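You operate a simulated robot arm through the tools that you are given. There is no shell and no other tool. Be economical: measure what you need, move in short steps, check, and stop when the job is done.

Carry out the task below with a simulated robot arm. There is one attempt and no reset: what you move stays moved.

JOB
Scrub the basin with the soapy sponge, run water in to rinse it and tip it up to empty.
Fine: put the sponge back; turn the tap off before you tip the basin.

The check looks at the end state, three seconds after you hand in, the way a careful person would. Anything else that was tipped, shoved, dropped, spilled or broken makes it a failure.

ROBOT AND FRAMES
A 7-joint arm with a two-finger parallel gripper, fixed in place. Base frame: the origin is at the foot of the arm, x ahead of it, y to its left, z up. Lengths are in mm, angles in degrees, forces in N, time in s.
With the tool pointing down near the work surface it reaches from about 380 to 900 mm from the base axis. Its first joint turns from -115.0 to 115.0 degrees. Payload 3.91 kg.
The tool frame sits at the grasp point between the pads (the TCP): z along the fingers, y along the line on which they close. The tips reach 30 mm beyond it. The gripper opens to 110 mm. The fingers are 20 mm wide and 10 mm thick; the gripper's body (48 by 112 mm) begins 55 mm behind the TCP.
Orientation is told as [roll, pitch, yaw] about the base's x, y, z axes, in that order, counted from this pose: with the fingers straight down and closing along the base's y, the tool's x points along the base's -x, its y along +y and its z along -z.

CONTROLS
- The arm moves only by the tool arm_command. Its arguments are lists of equal length, an entry for each row: "translation": the shift along the tool's x, y, z in units of 25 mm (1.0 is 25 mm), a list of three; "dr": the turn, a rotation vector about the tool's x, y, z in units of 8 degrees (1.0 is 8 degrees), a list of three; "claw": the opening in per cent of the stroke, from 0 (shut) to 100 (fully open). In form: {"translation": [[tx, ty, tz], ...], "dr": [[rx, ry, rz], ...], "claw": [claw, ...]}. A call has 1 to 10 rows; each row shifts and turns the commanded pose from where the row before left it, along the tool's axes as they then stand. A call with a number of a shift or a turn outside -1 to 1 is refused whole. Rows are played at 5 a second. More than 50 mm and 8.6 degrees between two rows, or a gripper value outside its range, and nothing of the call is played. Where a pose cannot be reached the arm comes as near as it can. A force on the tool above 40 N (or 10 N above the force at the start of the call, whichever is more), or a blocked arm, ends the call early, and 0.2 s more pass. Each finger travels about 153 mm/s and halts on what it meets, pressing with about 25 N; the grip force reading is that of the motor and also rises with nothing between the fingers. The clock runs only during rows and for 0.2 s after the last one: add rows that do not move to give the fingers time. It gives the time, the measured TCP pose, the force on the tool (base axes), the opening and the grip force at its end, in the units of the frame above (readings bear some noise), and new pictures: "views" is both (left out), scene, wrist or none.
- Cameras (640 x 400 px; columns grow to the right, rows downward): "scene" is fixed at [48.7, 500.1, 1497.7]; the picture's right is [-0.44, -0.90, 0.00], its down [-0.44, 0.22, -0.87] and it looks along [0.78, -0.38, -0.50] (base axes); focal length 214 px, centre (320, 200). "wrist" rides on the gripper at [72, 17, -103] in the tool frame; the picture's right is [-0.23, 0.97, 0.00], its down [-0.76, -0.18, -0.62] and it looks along [-0.61, -0.14, 0.78] (tool axes); focal length 222 px, centre (320, 200). There is no depth. A picture from a camera that has moved, and an enlarged one, comes with that camera's place and axes in the base frame and with its lens.
- slide_trunk(by): slides the trunk up (or, below 0, down) by that many mm; the arm rides with it, the base frame stays. It gives what a move gives, with no picture.
- zoom(camera, box): a new picture of the part [left, top, right, bottom] of that camera's present view, enlarged. No time passes.
- sign_off(): hands the job in; it is judged then, once.

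Go step by step. Nothing tells you positions but the pictures and the camera data: compare them with the known pose of the tool, close in by small moves and look again before you grip or let go. The budget is 120 turns and 200 pictures, counting those below and the enlarged ones. Unless the task says otherwise, let go and move clear before handing in, and close with one line.

The tools are called after "Request:" as name(argument=value, ...) on one line, values as JSON. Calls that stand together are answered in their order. arm_command: Moves the arm, as the interface text tells. Its arguments: {"type":"object","properties":{"translation":{"type":"array"},"dr":{"type":"array"},"claw":{"type":"array"},"views":{"type":"string","enum":["both","scene","wrist","none"]}},"required":["translation","dr","claw"]} The other tools are called the same way: slide_trunk (by) slides the trunk up or down; zoom (camera, box) takes an enlarged picture of a part of a camera's view; sign_off () hands the job in.

At the start:

```text
time_s: 0.0
position: [539.3, 132.7, 1436.0]
ee_rot: [0.0, 0.1, -0.1]
contact_force: [0.2, 1.1, 0.3]
gripper_width: 109.8
grip_force: 0.1
trunk travel left (down, up): [-875.0, 115.0]
```

scene: 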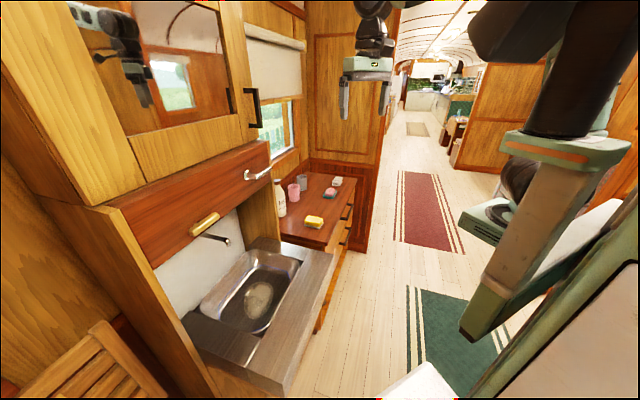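
wrist: 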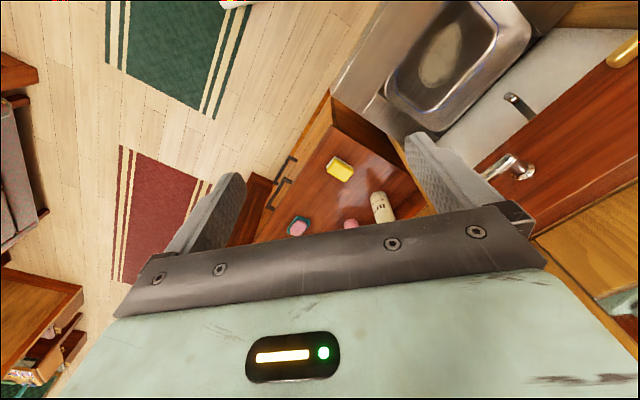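

The scene shows a steel basin in a cabinet, with a tap and levers on the panel above it, and a side dresser holding a yellow sponge, cups, a bottle and soap. I'll zoom in on both before moving.

Request:
zoom(camera="scene", box=[140, 150, 360, 390])

Request:
zoom(camera="scene", box=[240, 150, 370, 240])

Request:
zoom(camera="wrist", box=[240, 0, 640, 250])

Request:
zoom(camera="scene", box=[60, 0, 300, 200])

```text
1.67 times, centred on (250, 270) of scene
camera zoom: at [48.7, 500.1, 1497.7], right [-0.44, -0.9, 0.0], down [-0.44, 0.22, -0.87], along [0.78, -0.38, -0.5], focal length 358 px, centre (437, 83)
```

zoom: 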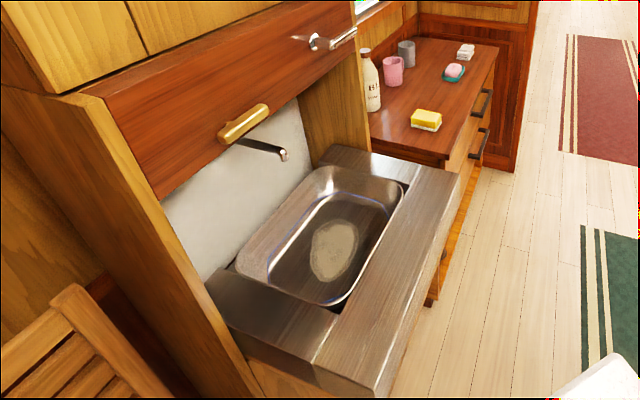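

```text
4.44 times, centred on (305, 195) of scene
camera zoom: at [48.7, 500.1, 1497.7], right [-0.44, -0.9, 0.0], down [-0.44, 0.22, -0.87], along [0.78, -0.38, -0.5], focal length 953 px, centre (387, 222)
```

zoom: 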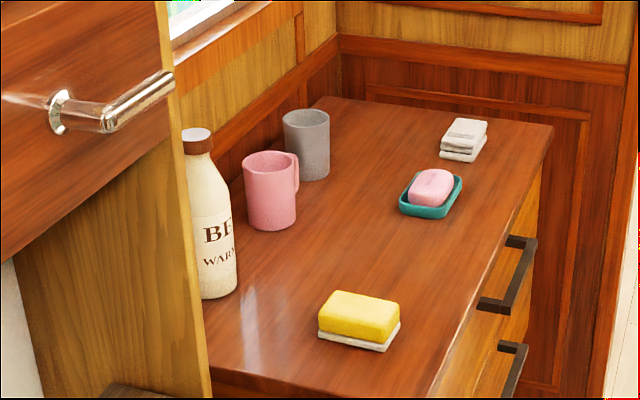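

```text
1.60 times, centred on (440, 125) of wrist
camera zoom: at [465.2, 150.0, 1537.8], right [0.23, 0.97, 0.0], down [0.76, -0.18, 0.62], along [0.61, -0.14, -0.78], focal length 355 px, centre (128, 320)
```

zoom: 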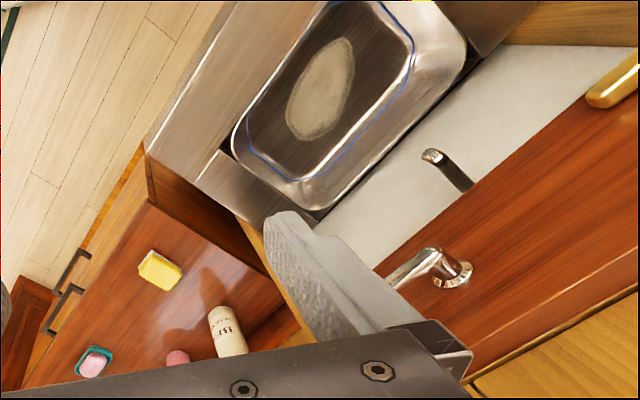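

```text
2.00 times, centred on (180, 100) of scene
camera zoom: at [48.7, 500.1, 1497.7], right [-0.44, -0.9, 0.0], down [-0.44, 0.22, -0.87], along [0.78, -0.38, -0.5], focal length 429 px, centre (600, 400)
```

zoom: 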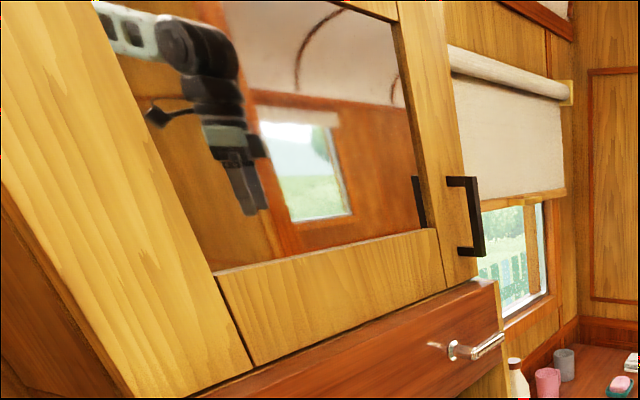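

The sponge looks to be near (880,130,845) on the dresser. The stain is near (622,483,758), the spout tip near (693,538,1001) and the lever pivot near (723,435,1227). I'll move over towards the sponge first.

Request:
arm_command(translation=[[-1, 0, 1], [-1, 0, 1], [-1, 0, 1], [-1, 0, 1], [-1, 0, 1], [-1, 0, 1], [-1, 0, 1], [-1, 0, 1], [-1, 0, 1], [-1, 0, 1]], dr=[[0, 0, 0], [0, 0, 0], [0, 0, 0], [0, 0, 0], [0, 0, 0], [0, 0, 0], [0, 0, 0], [0, 0, 0], [0, 0, 0], [0, 0, 0]], claw=[100, 100, 100, 100, 100, 100, 100, 100, 100, 100])

```text
time_s: 2.2
position: [791.8, 133.6, 1184.3]
ee_rot: [0.0, -0.2, 0.0]
contact_force: [0.1, -0.1, -0.5]
gripper_width: 109.9
grip_force: 0.0
trunk travel left (down, up): [-875.0, 115.0]
camera wrist: at [717.5, 150.4, 1287.3], right [0.23, 0.97, 0.0], down [0.76, -0.18, 0.62], along [0.61, -0.14, -0.78], focal length 222 px, centre (320, 200)
```

scene: 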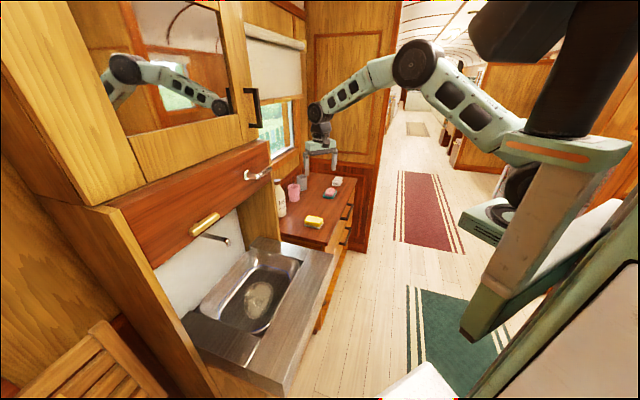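
wrist: 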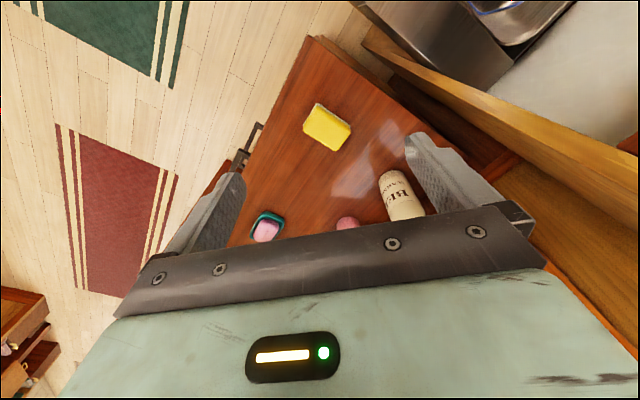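

The sponge is at about (880,130), with its long side along the 45° diagonal. I'll lower the trunk for reach and then yaw +45°, so the fingers close across its short side.

Request:
slide_trunk(by=-180)

Request:
arm_command(translation=[[0, 0, 0], [0, 0, 0], [0, 0, 0], [0, 0, 0], [0, 0, 0], [0, 0, 0], [0, 0, 0]], dr=[[0, 0, -0.9375], [0, 0, -0.9375], [0, 0, -0.9375], [0, 0, -0.9375], [0, 0, -0.9375], [0, 0, -0.9375], [0, 0, 0]], claw=[100, 100, 100, 100, 100, 100, 100])

```text
time_s: 4.2
position: [791.4, 133.2, 1005.2]
ee_rot: [0.0, 0.0, 0.0]
contact_force: [-0.5, -0.1, -0.1]
gripper_width: 110.2
grip_force: 0.0
trunk travel left (down, up): [-695.0, 295.0]
```

```text
time_s: 5.8
position: [792.2, 133.5, 1004.1]
ee_rot: [0.0, 0.0, 45.2]
contact_force: [-0.2, -0.2, 0.0]
gripper_width: 109.8
grip_force: 0.2
trunk travel left (down, up): [-695.0, 295.0]
camera wrist: at [726.6, 94.2, 1107.0], right [-0.53, 0.85, 0.0], down [0.66, 0.41, 0.62], along [0.53, 0.33, -0.78], focal length 222 px, centre (320, 200)
```

scene: 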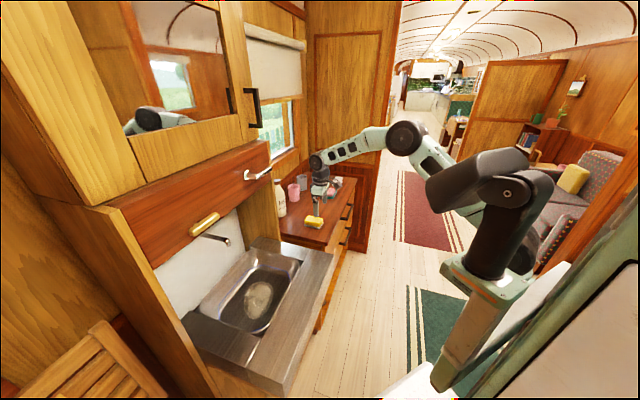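
wrist: 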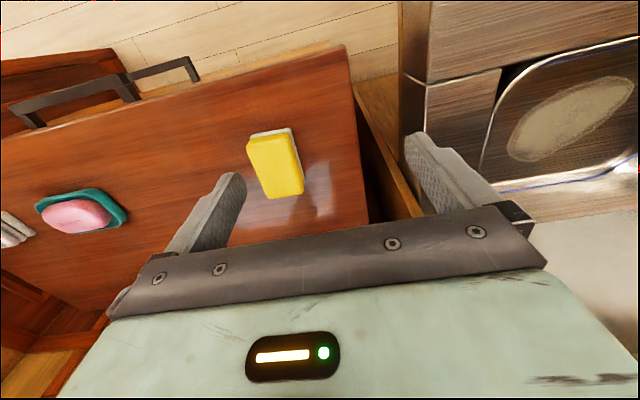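

The sponge centre works out to (879,126) with its long axis near 41°. I'll move above it.

Request:
arm_command(translation=[[-0.75, -0.9, 0.6], [-0.75, -0.9, 0.6], [-0.75, -0.88, 0.6], [0, 0, 0]], dr=[[0, 0, 0], [0, 0, 0], [0, 0, 0], [0, 0, 0.5]], claw=[100, 100, 100, 100])

```text
time_s: 6.8
position: [878.1, 126.9, 960.2]
ee_rot: [0.0, -0.1, 41.0]
contact_force: [0.4, 0.2, -0.3]
gripper_width: 110.0
grip_force: 0.1
trunk travel left (down, up): [-695.0, 295.0]
camera wrist: at [811.9, 91.8, 1062.7], right [-0.47, 0.88, 0.0], down [0.69, 0.37, 0.62], along [0.55, 0.29, -0.78], focal length 222 px, centre (320, 200)
```

scene: 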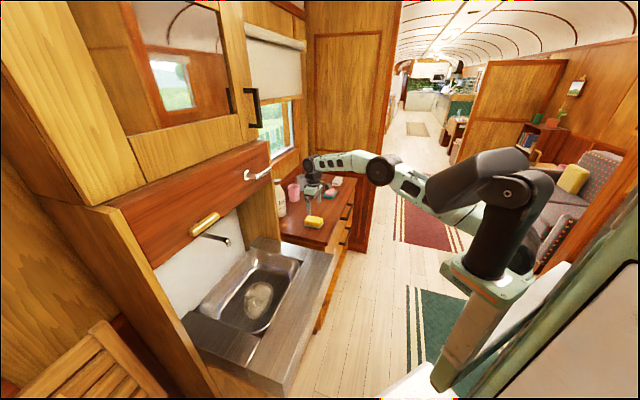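
wrist: 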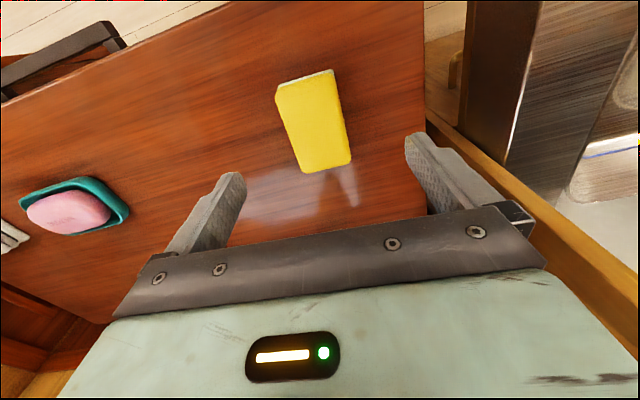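

The tool is centred within a few mm of the sponge, whose top is near z=861. I'll descend to TCP z 868 and close.

Request:
arm_command(translation=[[0, 0, 0.92], [0, 0, 0.92], [0, 0, 0.92], [0, 0, 0.92], [0, 0, 0]], dr=[[0, 0, 0], [0, 0, 0], [0, 0, 0], [0, 0, 0], [0, 0, 0]], claw=[100, 100, 100, 100, 100])

```text
time_s: 8.0
position: [878.9, 126.2, 868.0]
ee_rot: [0.0, 0.0, 41.0]
contact_force: [-0.7, 0.5, 0.0]
gripper_width: 110.0
grip_force: 0.1
trunk travel left (down, up): [-695.0, 295.0]
camera wrist: at [810.7, 92.2, 969.8], right [-0.47, 0.88, 0.0], down [0.69, 0.37, 0.62], along [0.55, 0.29, -0.78], focal length 222 px, centre (320, 200)
```

scene: 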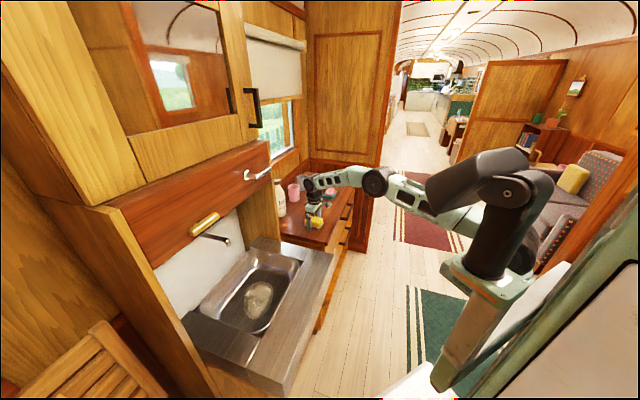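
wrist: 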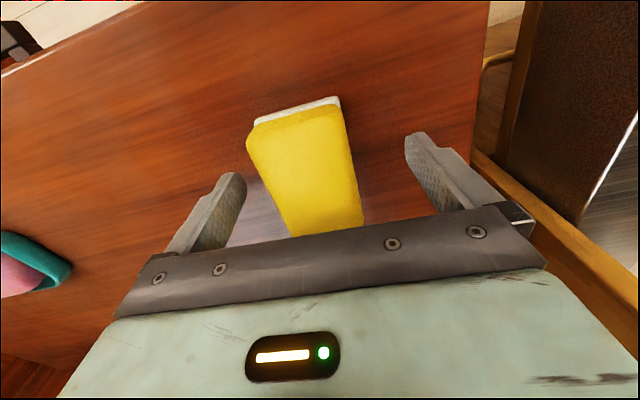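

The sponge sits between the fingers, slightly left of centre. I'll nudge the tool a little that way and close.

Request:
arm_command(translation=[[0, -0.2, 0], [0, 0, 0], [0, 0, 0], [0, 0, 0], [0, 0, 0]], dr=[[0, 0, 0], [0, 0, 0], [0, 0, 0], [0, 0, 0], [0, 0, 0]], claw=[100, 60, 35, 30, 30], views="wrist")

```text
time_s: 9.2
position: [880.6, 123.6, 867.5]
ee_rot: [0.1, 0.0, 41.0]
contact_force: [0.6, -0.2, 0.9]
gripper_width: 54.3
grip_force: 24.9
trunk travel left (down, up): [-695.0, 295.0]
camera wrist: at [813.7, 88.6, 970.4], right [-0.47, 0.88, 0.0], down [0.69, 0.37, 0.62], along [0.55, 0.29, -0.78], focal length 222 px, centre (320, 200)
```

wrist: 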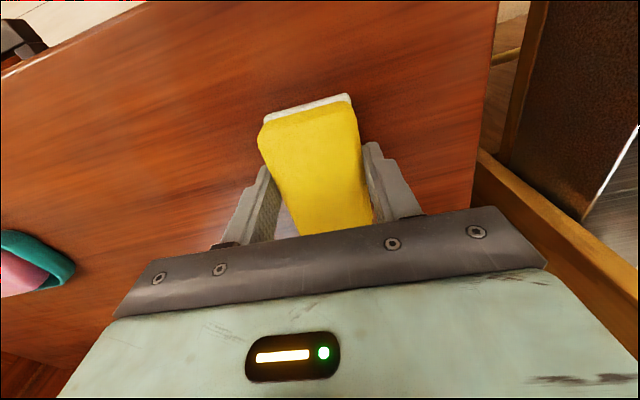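

The sponge is held at width 54 mm; the return pose is (880.6,123.6,867.5), yaw 41°. I'll lift it and carry it in front of the basin, staying out from the cabinet.

Request:
arm_command(translation=[[0, 0, -1], [0, 0, -1], [0, 0, -1], [0, 0, -1], [0, 0, -1], [0, 0, -1], [0, 0, -1]], dr=[[0, 0, 0], [0, 0, 0], [0, 0, 0], [0, 0, 0], [0, 0, 0], [0, 0, 0], [0, 0, -0.5]], claw=[30, 30, 30, 30, 30, 30, 30], views="scene")

Request:
arm_command(translation=[[0.4, 0.98, 0], [0.4, 0.98, 0], [0.4, 0.98, 0], [0.4, 0.98, 0], [0.4, 0.98, 0], [0.4, 0.98, 0], [0.4, 0.98, 0], [0.4, 0.98, 0], [0.4, 0.98, 0]], dr=[[0, 0, 0], [0, 0, 0], [0, 0, 0], [0, 0, 0], [0, 0, 0], [0, 0, 0], [0, 0, 0], [0, 0, 0], [0, 0, 0]], claw=[30, 30, 30, 30, 30, 30, 30, 30, 30])

```text
time_s: 10.8
position: [881.6, 123.8, 1044.5]
ee_rot: [0.0, 0.0, 44.9]
contact_force: [0.5, -0.4, -1.0]
gripper_width: 54.0
grip_force: 25.0
trunk travel left (down, up): [-695.0, 295.0]
```

scene: 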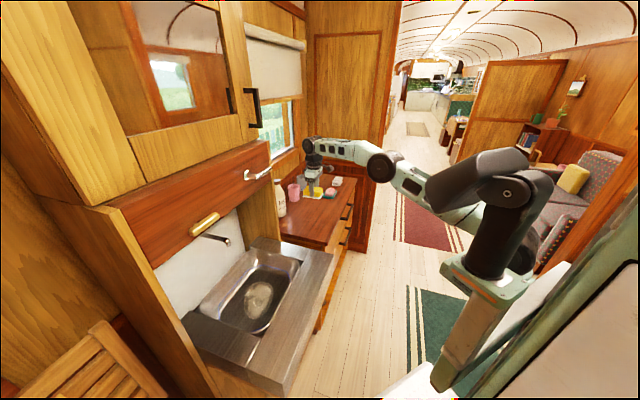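

```text
time_s: 12.8
position: [660.8, 215.0, 1042.2]
ee_rot: [0.0, -0.1, 45.0]
contact_force: [0.6, -0.6, -1.1]
gripper_width: 54.1
grip_force: 25.2
trunk travel left (down, up): [-695.0, 295.0]
camera wrist: at [596.8, 175.0, 1144.7], right [-0.53, 0.85, 0.0], down [0.66, 0.41, 0.62], along [0.53, 0.33, -0.78], focal length 222 px, centre (320, 200)
```

scene: 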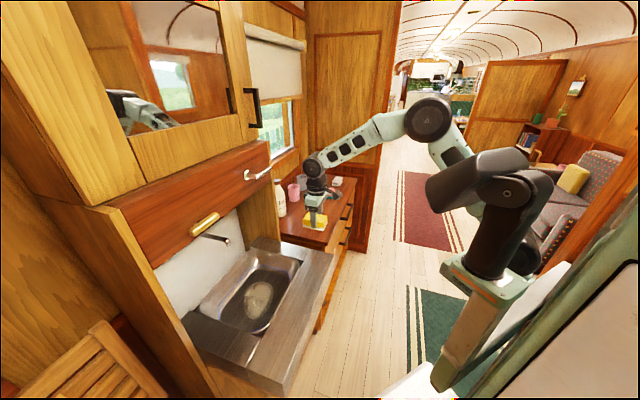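
wrist: 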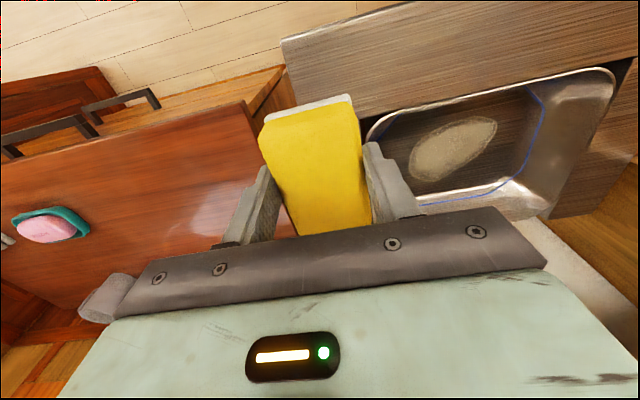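

I'll continue along the counter until the tool is in front of the basin.

Request:
arm_command(translation=[[0, 0.97, 0], [0, 0.97, 0], [0, 0.97, 0], [0, 0.97, 0], [0, 0.97, 0], [0, 0.97, 0], [0, 0.97, 0], [0, 0.97, 0], [0, 0.97, 0]], dr=[[0, 0, 0], [0, 0, 0], [0, 0, 0], [0, 0, 0], [0, 0, 0], [0, 0, 0], [0, 0, 0], [0, 0, 0], [0, 0, 0]], claw=[30, 30, 30, 30, 30, 30, 30, 30, 30])

```text
time_s: 14.8
position: [507.7, 369.0, 1043.5]
ee_rot: [0.0, 0.0, 45.0]
contact_force: [-0.1, 0.2, 0.4]
gripper_width: 54.0
grip_force: 25.1
trunk travel left (down, up): [-695.0, 295.0]
camera wrist: at [443.0, 329.4, 1146.1], right [-0.53, 0.85, 0.0], down [0.66, 0.41, 0.62], along [0.53, 0.33, -0.78], focal length 222 px, centre (320, 200)
```

scene: 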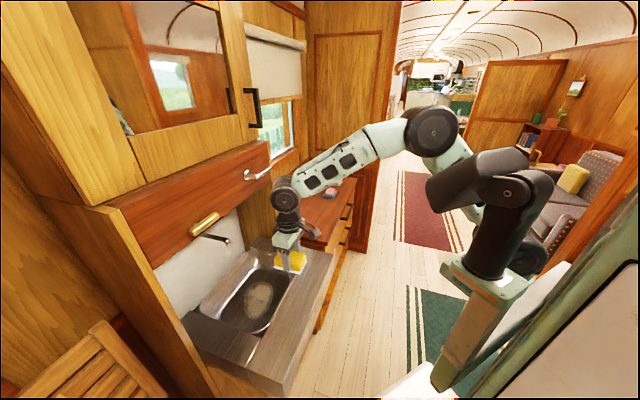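
wrist: 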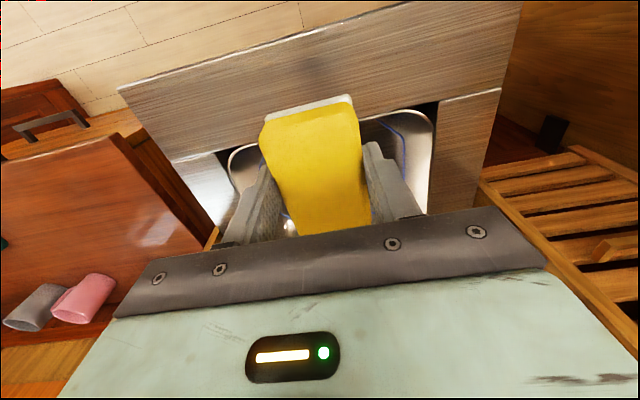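

The counter top is at about z=847. In wall coordinates (n into the wall, u along it), the basin spans n 665–900 and u −35…250, and the stain spans n 737–852 and u 28–174. I'll lower in front of the basin, then slide in under the overhang.

Request:
arm_command(translation=[[0, 0, 0.9], [0, 0, 0.9], [0, 0, 0.9], [0, 0, 0.9], [0, 0, 0.9], [0, 0, 0.8], [-0.8, 0, 0], [-0.8, 0, 0], [-0.8, 0, 0], [-0.8, 0, 0]], dr=[[0, 0, 0], [0, 0, 0], [0, 0, 0], [0, 0, 0], [0, 0, 0], [0, 0, 0], [0, 0, 0], [0, 0, 0], [0, 0, 0], [0, 0, 0]], claw=[30, 30, 30, 30, 30, 30, 30, 30, 30, 30])

```text
time_s: 17.0
position: [563.3, 424.3, 909.8]
ee_rot: [0.0, 0.0, 45.1]
contact_force: [0.3, -0.7, 0.1]
gripper_width: 54.0
grip_force: 24.9
trunk travel left (down, up): [-695.0, 295.0]
camera wrist: at [499.2, 385.9, 1012.6], right [-0.53, 0.85, 0.0], down [0.66, 0.41, 0.62], along [0.53, 0.33, -0.78], focal length 222 px, centre (320, 200)
```

scene: 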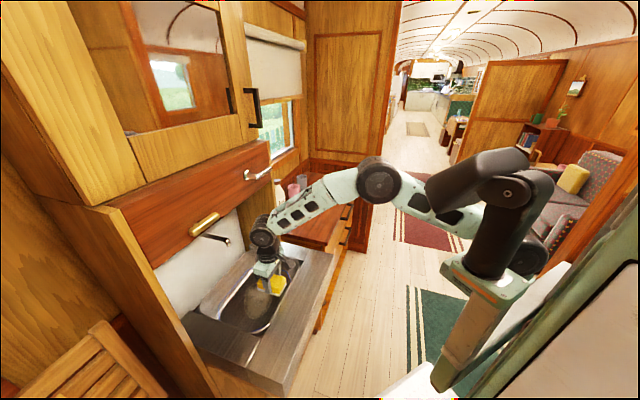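
wrist: 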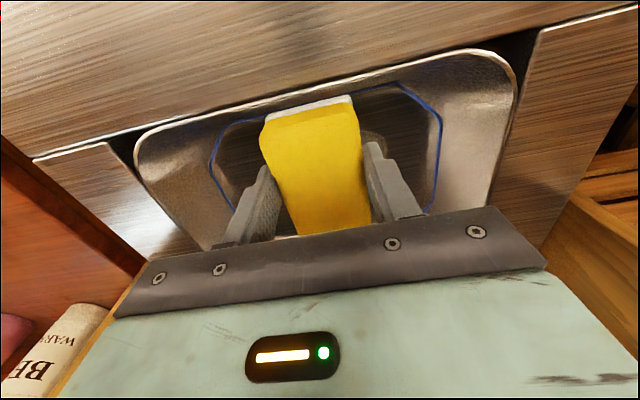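

The sponge is inside the front rim with clear space ahead. I'll go forward to n≈785 and down until just above the floor.

Request:
arm_command(translation=[[-0.7, 0, 0.3], [-0.7, 0, 0.5], [-0.7, 0, 0.7], [-0.7, 0, 0.8], [-0.7, 0, 0.7], [0, 0, 0.4], [0, 0, 0.4], [0, 0, 0.3]], dr=[[0, 0, 0], [0, 0, 0], [0, 0, 0], [0, 0, 0], [0, 0, 0], [0, 0, 0], [0, 0, 0], [0, 0, 0]], claw=[30, 30, 30, 30, 30, 30, 30, 30])

```text
time_s: 18.8
position: [616.5, 476.4, 816.0]
ee_rot: [0.0, -0.1, 45.0]
contact_force: [0.2, -0.4, -0.6]
gripper_width: 53.8
grip_force: 24.5
out of reach, approached as far as the arm can: row 5, 8
trunk travel left (down, up): [-695.0, 295.0]
camera wrist: at [552.1, 435.9, 919.6], right [-0.53, 0.85, 0.0], down [0.66, 0.41, 0.62], along [0.53, 0.33, -0.78], focal length 222 px, centre (320, 200)
```

scene: 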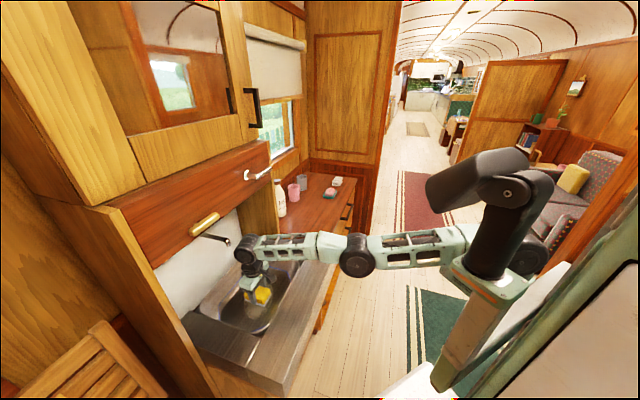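
wrist: 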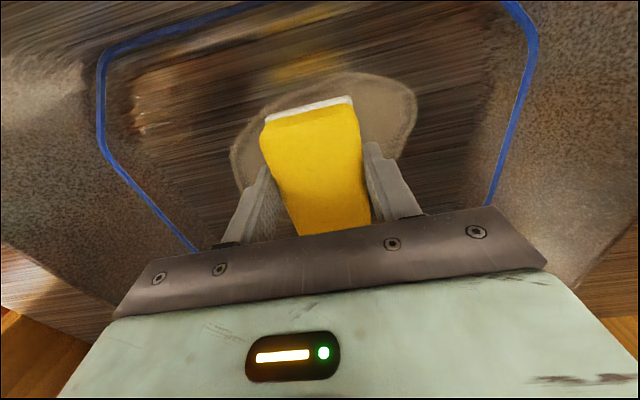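

The arm is fully stretched here. I'll raise the hand 100 mm and drop the trunk by the same amount to gain reach.

Request:
arm_command(translation=[[0.1, 0, -1], [0.1, 0, -1], [0.1, 0, -1], [0, 0, -1]], dr=[[0, 0, 0], [0, 0, 0], [0, 0, 0], [0, 0, 0]], claw=[30, 30, 30, 30], views="none")

Request:
slide_trunk(by=-95)

Request:
arm_command(translation=[[0, 0, 0]], dr=[[0, 0, 0]], claw=[30])

```text
time_s: 19.8
position: [619.9, 480.0, 914.2]
ee_rot: [0.1, 0.1, 45.1]
contact_force: [0.0, 1.1, 0.5]
gripper_width: 53.7
grip_force: 25.2
out of reach, approached as far as the arm can: row 1, 2, 3
trunk travel left (down, up): [-695.0, 295.0]
```

```text
time_s: 21.1
position: [618.8, 481.1, 820.8]
ee_rot: [0.0, 0.2, 45.0]
contact_force: [-0.3, -0.9, 0.6]
gripper_width: 54.1
grip_force: 25.3
trunk travel left (down, up): [-600.0, 390.0]
```

```text
time_s: 21.5
position: [620.5, 480.5, 819.5]
ee_rot: [0.0, 0.1, 45.0]
contact_force: [-0.5, 0.0, -1.0]
gripper_width: 53.7
grip_force: 25.0
trunk travel left (down, up): [-600.0, 390.0]
camera wrist: at [554.6, 441.3, 922.9], right [-0.53, 0.85, 0.0], down [0.66, 0.41, 0.62], along [0.53, 0.33, -0.78], focal length 222 px, centre (320, 200)
```

scene: 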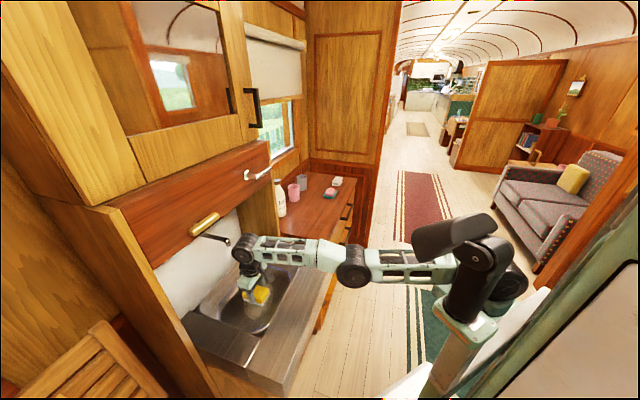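
wrist: 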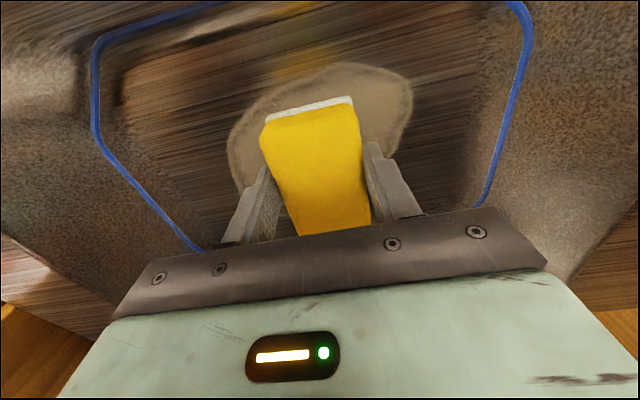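

The reach is fine now. I'll press down gently to find the basin floor.

Request:
arm_command(translation=[[0, 0, 0.4], [0, 0, 0.24], [0, 0, 0.16], [0, 0, 0.1]], dr=[[0, 0, 0], [0, 0, 0], [0, 0, 0], [0, 0, 0]], claw=[30, 30, 30, 30], views="wrist")

```text
time_s: 22.5
position: [619.1, 481.1, 801.5]
ee_rot: [0.2, -0.3, 45.1]
contact_force: [-5.0, -4.3, 29.5]
gripper_width: 53.9
grip_force: 25.1
trunk travel left (down, up): [-600.0, 390.0]
camera wrist: at [554.0, 440.9, 905.0], right [-0.53, 0.85, 0.0], down [0.66, 0.41, 0.63], along [0.53, 0.33, -0.78], focal length 222 px, centre (320, 200)
```

wrist: 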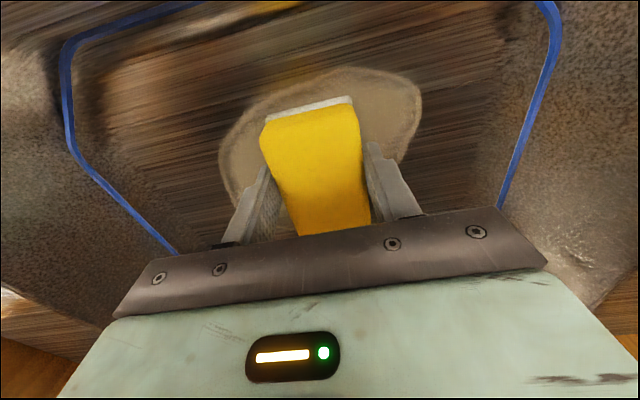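

The sponge makes contact at TCP z≈802 with about 30 N. I'll ease off slightly and start scrubbing strokes.

Request:
arm_command(translation=[[0, 0, -0.08], [0, 0.55, 0], [0, 0.55, 0], [0, 0.55, 0], [0, 0.55, 0], [0, -0.55, 0], [0, -0.55, 0], [0, -0.55, 0], [0, -0.55, 0]], dr=[[0, 0, 0], [0, 0, 0], [0, 0, 0], [0, 0, 0], [0, 0, 0], [0, 0, 0], [0, 0, 0], [0, 0, 0], [0, 0, 0]], claw=[30, 30, 30, 30, 30, 30, 30, 30, 30], views="wrist")

```text
time_s: 24.5
position: [613.7, 472.2, 801.7]
ee_rot: [0.1, -0.4, 45.2]
contact_force: [-9.5, 10.6, 32.8]
gripper_width: 53.7
grip_force: 25.0
out of reach, approached as far as the arm can: row 3, 4, 5
trunk travel left (down, up): [-600.0, 390.0]
camera wrist: at [548.3, 432.6, 904.7], right [-0.53, 0.85, 0.0], down [0.66, 0.41, 0.63], along [0.53, 0.33, -0.78], focal length 222 px, centre (320, 200)
```

wrist: 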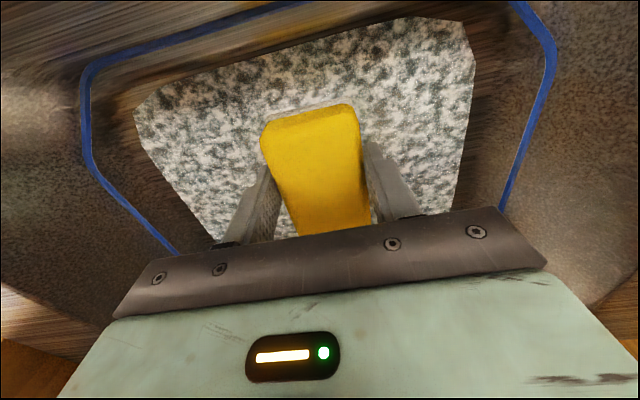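

Suds have appeared over the floor, so the scrubbing registers. I'll do more strokes to cover the rest of the stain.

Request:
arm_command(translation=[[0, 0, -0.04], [0, -0.6, 0], [0, -0.6, 0], [0, -0.6, 0], [-0.5, 0, 0], [-0.5, 0.3, 0], [0, 0.6, 0], [0, 0.6, 0], [0.5, 0.6, 0], [0.7, 0, 0]], dr=[[0, 0, 0], [0, 0, 0], [0, 0, 0], [0, 0, 0], [0, 0, 0], [0, 0, 0], [0, 0, 0], [0, 0, 0], [0, 0, 0], [0, 0, 0]], claw=[30, 30, 30, 30, 30, 30, 30, 30, 30, 30])

```text
time_s: 26.7
position: [597.8, 467.5, 802.9]
ee_rot: [0.1, -0.1, 45.1]
contact_force: [4.1, 6.2, 14.4]
gripper_width: 53.8
grip_force: 25.1
out of reach, approached as far as the arm can: row 6, 8
trunk travel left (down, up): [-600.0, 390.0]
camera wrist: at [533.5, 427.4, 904.9], right [-0.53, 0.85, 0.0], down [0.66, 0.41, 0.62], along [0.53, 0.33, -0.78], focal length 222 px, centre (320, 200)
```

scene: 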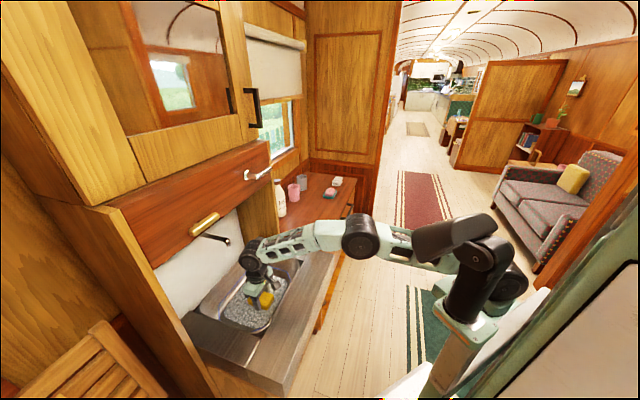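
wrist: 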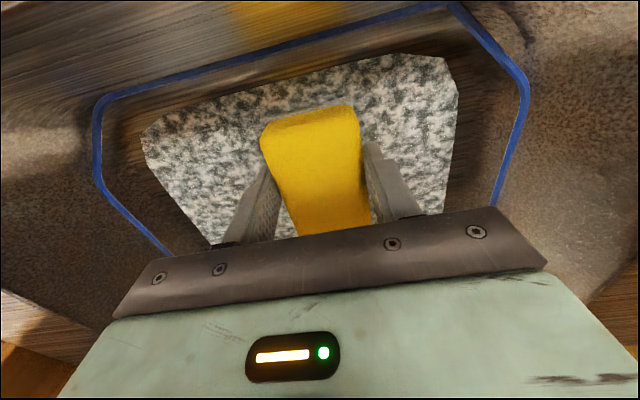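

The stain is now hidden by suds over the whole floor. I'll do one more pass of strokes, then lift out.

Request:
arm_command(translation=[[0, 0, 0.04], [0, 0.6, 0], [0, 0.6, 0], [0, -0.8, 0], [0, -0.8, 0], [-0.3, -0.8, 0], [-0.3, -0.6, 0], [0, 0.6, 0], [0, 0.8, 0], [0, 0.6, 0]], dr=[[0, 0, 0], [0, 0, 0], [0, 0, 0], [0, 0, 0], [0, 0, 0], [0, 0, 0], [0, 0, 0], [0, 0, 0], [0, 0, 0], [0, 0, 0]], claw=[30, 30, 30, 30, 30, 30, 30, 30, 30, 30], views="wrist")

```text
time_s: 28.9
position: [605.6, 476.3, 802.4]
ee_rot: [0.0, -0.2, 45.0]
contact_force: [9.4, -7.8, 24.4]
gripper_width: 53.7
grip_force: 24.9
trunk travel left (down, up): [-600.0, 390.0]
camera wrist: at [542.1, 437.5, 904.7], right [-0.53, 0.85, 0.0], down [0.66, 0.41, 0.62], along [0.53, 0.33, -0.78], focal length 222 px, centre (320, 200)
```

wrist: 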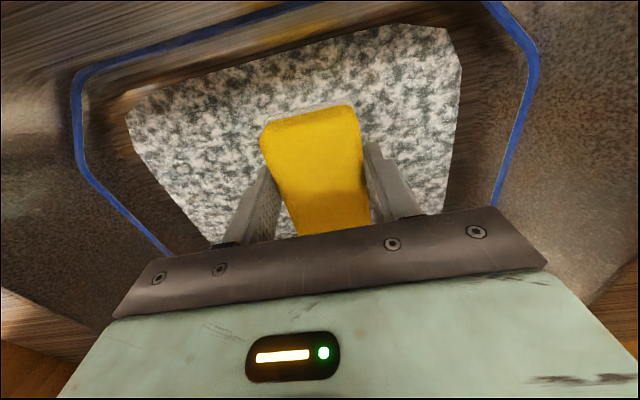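

Scrubbing is done. I'll lift out and retreat the way I came.

Request:
arm_command(translation=[[0, 0, -1], [0, 0, -1], [0, 0, -1], [0, 0, -1], [0.9, 0, -0.5], [1, 0, 0], [1, 0, 0], [1, 0, -0.2], [1, 0, -1], [0.9, 0, -1]], dr=[[0, 0, 0], [0, 0, 0], [0, 0, 0], [0, 0, 0], [0, 0, 0], [0, 0, 0], [0, 0, 0], [0, 0, 0], [0, 0, 0], [0, 0, 0]], claw=[30, 30, 30, 30, 30, 30, 30, 30, 30, 30])

```text
time_s: 31.1
position: [504.8, 376.6, 967.6]
ee_rot: [0.0, 0.1, 44.9]
contact_force: [0.0, -0.2, 0.4]
gripper_width: 54.0
grip_force: 25.0
trunk travel left (down, up): [-600.0, 390.0]
camera wrist: at [439.8, 337.0, 1070.1], right [-0.53, 0.85, 0.0], down [0.66, 0.41, 0.62], along [0.53, 0.33, -0.78], focal length 222 px, centre (320, 200)
```

scene: 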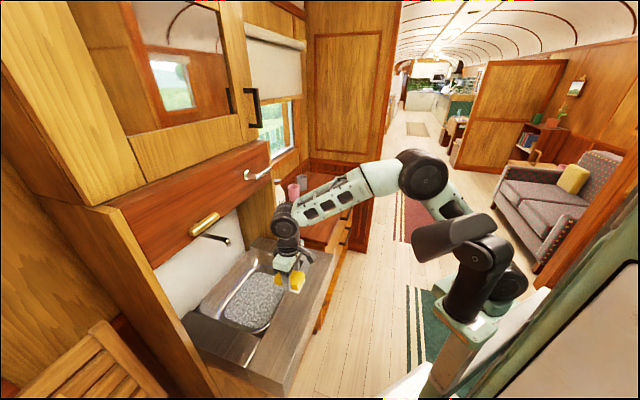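
wrist: 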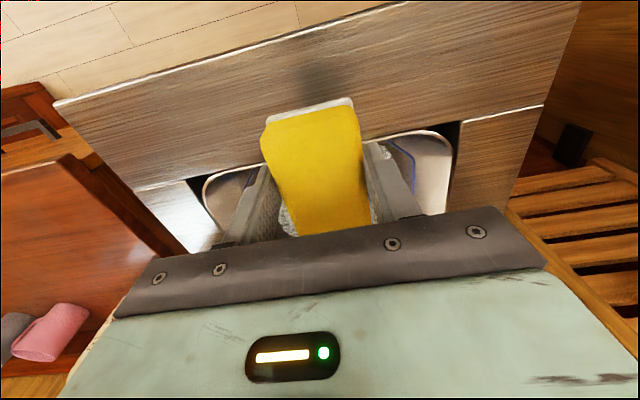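

The basin is full of suds. Now I'll carry the sponge back to its original pose.

Request:
arm_command(translation=[[0, -1, 0], [0, -1, 0], [0, -1, 0], [0, -1, 0], [0, -1, 0], [0, -1, 0], [0, -1, 0], [0, -1, 0], [0, -1, 0], [0, -1, 0]], dr=[[0, 0, 0], [0, 0, 0], [0, 0, 0], [0, 0, 0], [0, 0, 0], [0, 0, 0], [0, 0, 0], [0, 0, 0], [0, 0, 0], [0, 0, 0]], claw=[30, 30, 30, 30, 30, 30, 30, 30, 30, 30], views="none")

Request:
arm_command(translation=[[-0.45, -0.97, 0], [-0.45, -0.97, 0], [-0.45, -0.97, 0], [-0.45, -0.97, 0], [-0.45, -0.97, 0], [-0.45, -0.97, 0], [-0.45, -0.97, 0], [-0.32, -0.97, 0], [0, 0, 0]], dr=[[0, 0, 0], [0, 0, 0], [0, 0, 0], [0, 0, 0], [0, 0, 0], [0, 0, 0], [0, 0, 0], [0, 0, 0], [0, 0, 0.5]], claw=[30, 30, 30, 30, 30, 30, 30, 30, 30])

```text
time_s: 33.3
position: [680.0, 201.3, 967.3]
ee_rot: [0.0, 0.1, 44.9]
contact_force: [-0.5, 0.8, -0.2]
gripper_width: 53.7
grip_force: 25.2
trunk travel left (down, up): [-600.0, 390.0]
```

```text
time_s: 35.3
position: [878.7, 122.8, 967.6]
ee_rot: [0.0, 0.1, 41.0]
contact_force: [0.3, -0.5, -0.3]
gripper_width: 54.0
grip_force: 25.3
trunk travel left (down, up): [-600.0, 390.0]
camera wrist: at [811.8, 88.3, 1070.8], right [-0.47, 0.88, 0.0], down [0.69, 0.37, 0.62], along [0.55, 0.29, -0.78], focal length 222 px, centre (320, 200)
```

scene: 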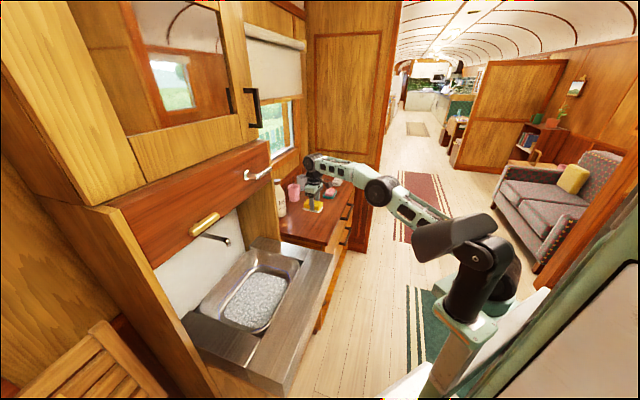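
wrist: 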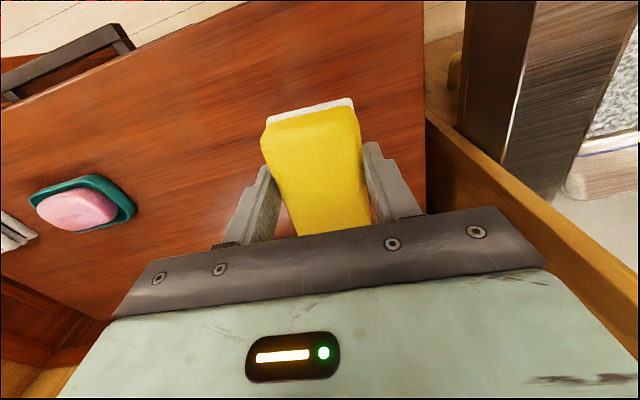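

The tool is within 2 mm of the pick-up point. I'll lower until the sponge touches, then release.

Request:
arm_command(translation=[[0, 0, 1], [0, 0, 1], [0, 0, 1], [0, 0, 0.6], [0, 0, 0.32], [0, 0, 0]], dr=[[0, 0, 0], [0, 0, 0], [0, 0, 0], [0, 0, 0], [0, 0, 0], [0, 0, 0]], claw=[30, 30, 30, 30, 30, 30], views="wrist")

```text
time_s: 36.7
position: [878.6, 123.3, 869.4]
ee_rot: [0.0, 0.2, 41.0]
contact_force: [1.0, -0.1, 0.1]
gripper_width: 53.7
grip_force: 25.1
trunk travel left (down, up): [-600.0, 390.0]
camera wrist: at [811.1, 89.0, 971.4], right [-0.47, 0.88, 0.0], down [0.69, 0.37, 0.62], along [0.55, 0.29, -0.78], focal length 222 px, centre (320, 200)
```

wrist: 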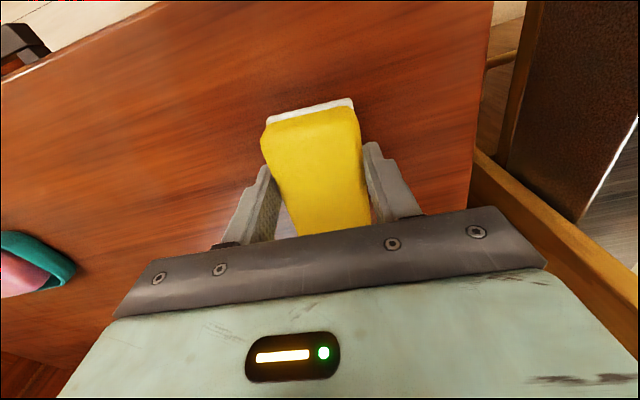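

Request:
arm_command(translation=[[0, 0, 0.06], [0, 0, 0], [0, 0, 0], [0, 0, 0], [0, 0, -0.6], [0, 0, -1], [0, 0, -1], [0, 0, -1], [0, 0, -1]], dr=[[0, 0, 0], [0, 0, 0], [0, 0, 0], [0, 0, 0], [0, 0, 0], [0, 0, 0], [0, 0, 0], [0, 0, 0], [0, 0, 0]], claw=[30, 60, 90, 90, 90, 90, 90, 90, 90])

```text
time_s: 38.7
position: [877.8, 124.0, 983.2]
ee_rot: [0.0, 0.1, 41.0]
contact_force: [0.4, 0.5, -0.1]
gripper_width: 99.2
grip_force: 0.0
trunk travel left (down, up): [-600.0, 390.0]
camera wrist: at [811.6, 88.9, 1086.2], right [-0.47, 0.88, 0.0], down [0.69, 0.37, 0.62], along [0.55, 0.29, -0.78], focal length 222 px, centre (320, 200)
```

scene: 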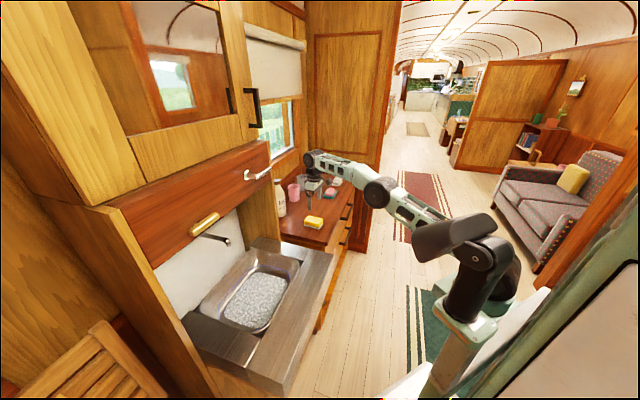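
wrist: 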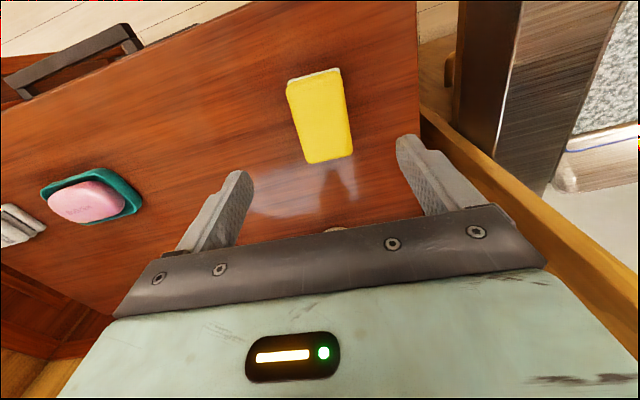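

The sponge is back in place. Next is the tap lever, so I'll look closely at the panel.

Request:
zoom(camera="scene", box=[170, 155, 290, 255])

Request:
zoom(camera="scene", box=[235, 155, 285, 195])

Request:
zoom(camera="scene", box=[170, 230, 340, 370])

```text
4.00 times, centred on (230, 205) of scene
camera zoom: at [48.7, 500.1, 1497.7], right [-0.44, -0.9, 0.0], down [-0.44, 0.22, -0.87], along [0.78, -0.38, -0.5], focal length 858 px, centre (680, 180)
```

zoom: 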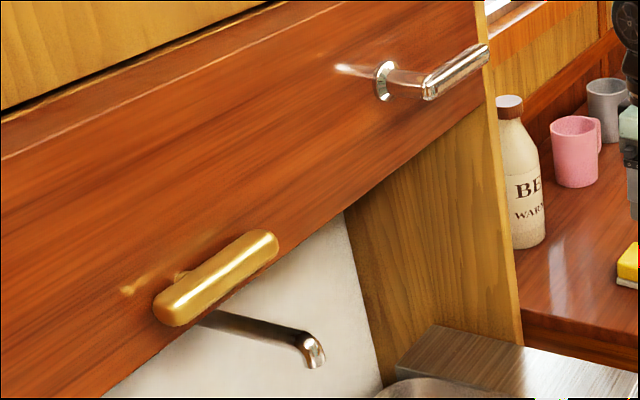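

```text
10.00 times, centred on (260, 175) of scene
camera zoom: at [48.7, 500.1, 1497.7], right [-0.44, -0.9, 0.0], down [-0.44, 0.22, -0.87], along [0.78, -0.38, -0.5], focal length 2145 px, centre (920, 450)
```

zoom: 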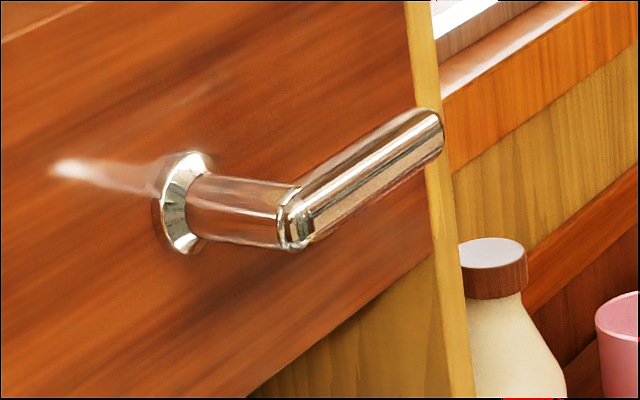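

```text
2.86 times, centred on (255, 300) of scene
camera zoom: at [48.7, 500.1, 1497.7], right [-0.44, -0.9, 0.0], down [-0.44, 0.22, -0.87], along [0.78, -0.38, -0.5], focal length 613 px, centre (506, -86)
```

zoom: 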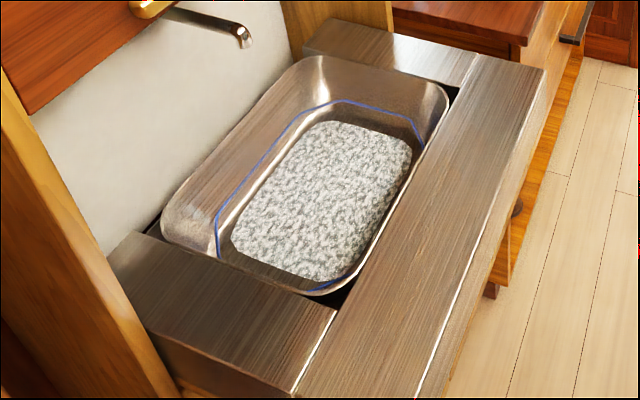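

The lever is horizontal at n≈781, u 211→298, z≈1222, and turns about the wall normal. The blue line in the basin looks like a fill mark. I'll back off, raise the trunk and point the tool horizontally at the wall to push the lever.

Request:
arm_command(translation=[[0.4, 1, -0.1], [0.4, 1, -0.1], [0.4, 1, -0.1], [0.4, 1, -0.1], [0.4, 1, -0.1], [0.4, 1, -0.1], [0.4, 1, -0.1], [0.4, 1, -0.1], [0.4, 1, -0.1], [0.4, 1, -0.1]], dr=[[0, 0, -0.5], [0, 0, 0], [0, 0, 0], [0, 0, 0], [0, 0, 0], [0, 0, 0], [0, 0, 0], [0, 0, 0], [0, 0, 0], [0, 0, 0]], claw=[90, 90, 60, 20, 0, 0, 0, 0, 0, 0], views="none")

Request:
slide_trunk(by=240)

Request:
arm_command(translation=[[0, 0, 0], [0, 0, 0], [0, 0, 0], [0, 0, 0], [0, 0, 0], [0, 0, 0], [0, 0, 0], [0, 0, 0], [0, 0, 0], [0, 0, 0]], dr=[[0, -1, 0], [0, -1, 0], [0, -1, 0], [0, -1, 0], [0, -1, 0], [0, -1, 0], [0, -1, 0], [0, -1, 0], [0, -1, 0], [0, -1, 0]], claw=[0, 0, 0, 0, 0, 0, 0, 0, 0, 0])

```text
time_s: 40.9
position: [631.2, 231.8, 1007.6]
ee_rot: [0.0, 0.0, 45.0]
contact_force: [0.4, 0.1, 0.1]
gripper_width: 0.0
grip_force: 25.4
trunk travel left (down, up): [-600.0, 390.0]
```

```text
time_s: 43.4
position: [630.1, 231.8, 1248.1]
ee_rot: [0.0, 0.2, 45.1]
contact_force: [0.4, -0.9, 1.3]
gripper_width: 0.1
grip_force: 24.9
trunk travel left (down, up): [-840.0, 150.0]
```

```text
time_s: 45.6
position: [630.3, 231.5, 1249.0]
ee_rot: [0.0, -80.0, 45.0]
contact_force: [-0.2, 0.0, 0.4]
gripper_width: 0.0
grip_force: 25.2
trunk travel left (down, up): [-840.0, 150.0]
camera wrist: at [535.7, 162.3, 1194.6], right [-0.66, 0.72, 0.22], down [-0.22, -0.47, 0.86], along [0.72, 0.52, 0.46], focal length 222 px, centre (320, 200)
```

scene: 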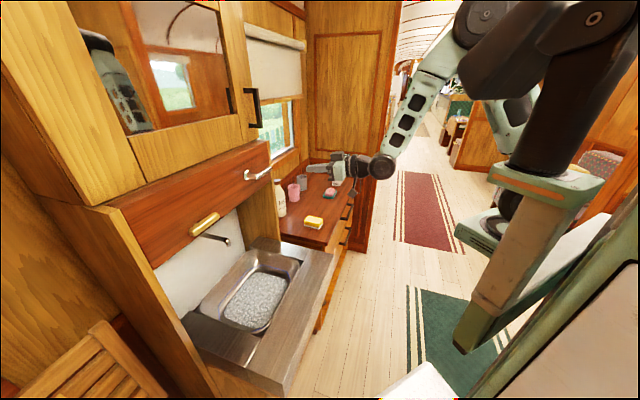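
wrist: 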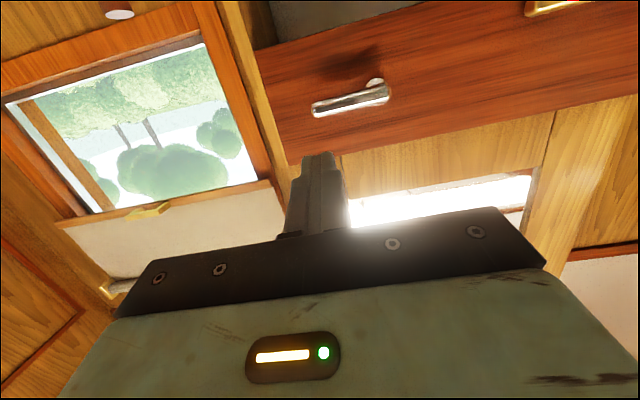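

The lever tip is at u≈286, z≈1223. I'll level the tool, raise it a little and advance so the closed fingers sit above the lever near its tip.

Request:
arm_command(translation=[[0, 0.2, 0], [0, 0.2, 0], [-0.5, 0, 0.5], [0, 0, 0.8], [0, 0, 0.8], [0, 0, 0.8], [0, 0, 0.8], [0, 0, 0.8], [0, 0, 0.8], [0, 0, 0.8]], dr=[[0, -0.62, 0], [0, -0.63, 0], [0, 0, 0], [0, 0, 0], [0, 0, 0], [0, 0, 0], [0, 0, 0], [0, 0, 0], [0, 0, 0], [0, 0, 0]], claw=[0, 0, 0, 0, 0, 0, 0, 0, 0, 0])

```text
time_s: 47.8
position: [731.3, 345.6, 1261.3]
ee_rot: [-25.7, -89.9, 70.6]
contact_force: [0.2, -0.6, 0.1]
gripper_width: 0.0
grip_force: 25.1
trunk travel left (down, up): [-840.0, 150.0]
camera wrist: at [644.3, 283.7, 1188.3], right [-0.69, 0.69, 0.23], down [-0.31, -0.57, 0.76], along [0.65, 0.45, 0.61], focal length 222 px, centre (320, 200)
```

scene: 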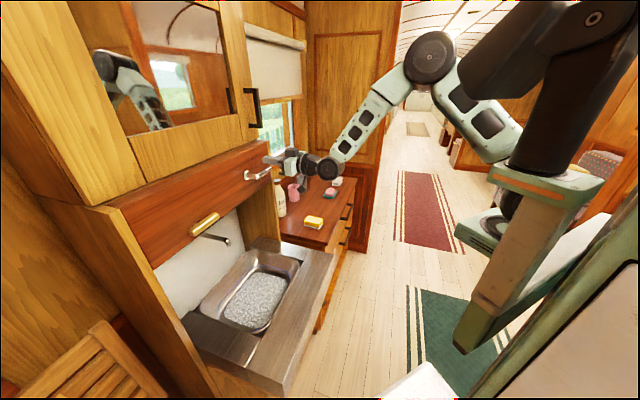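
wrist: 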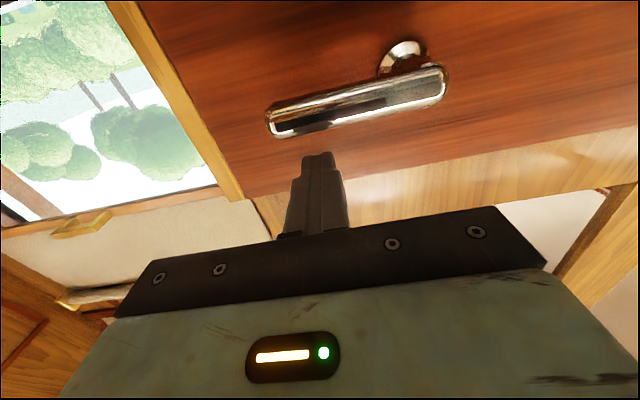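

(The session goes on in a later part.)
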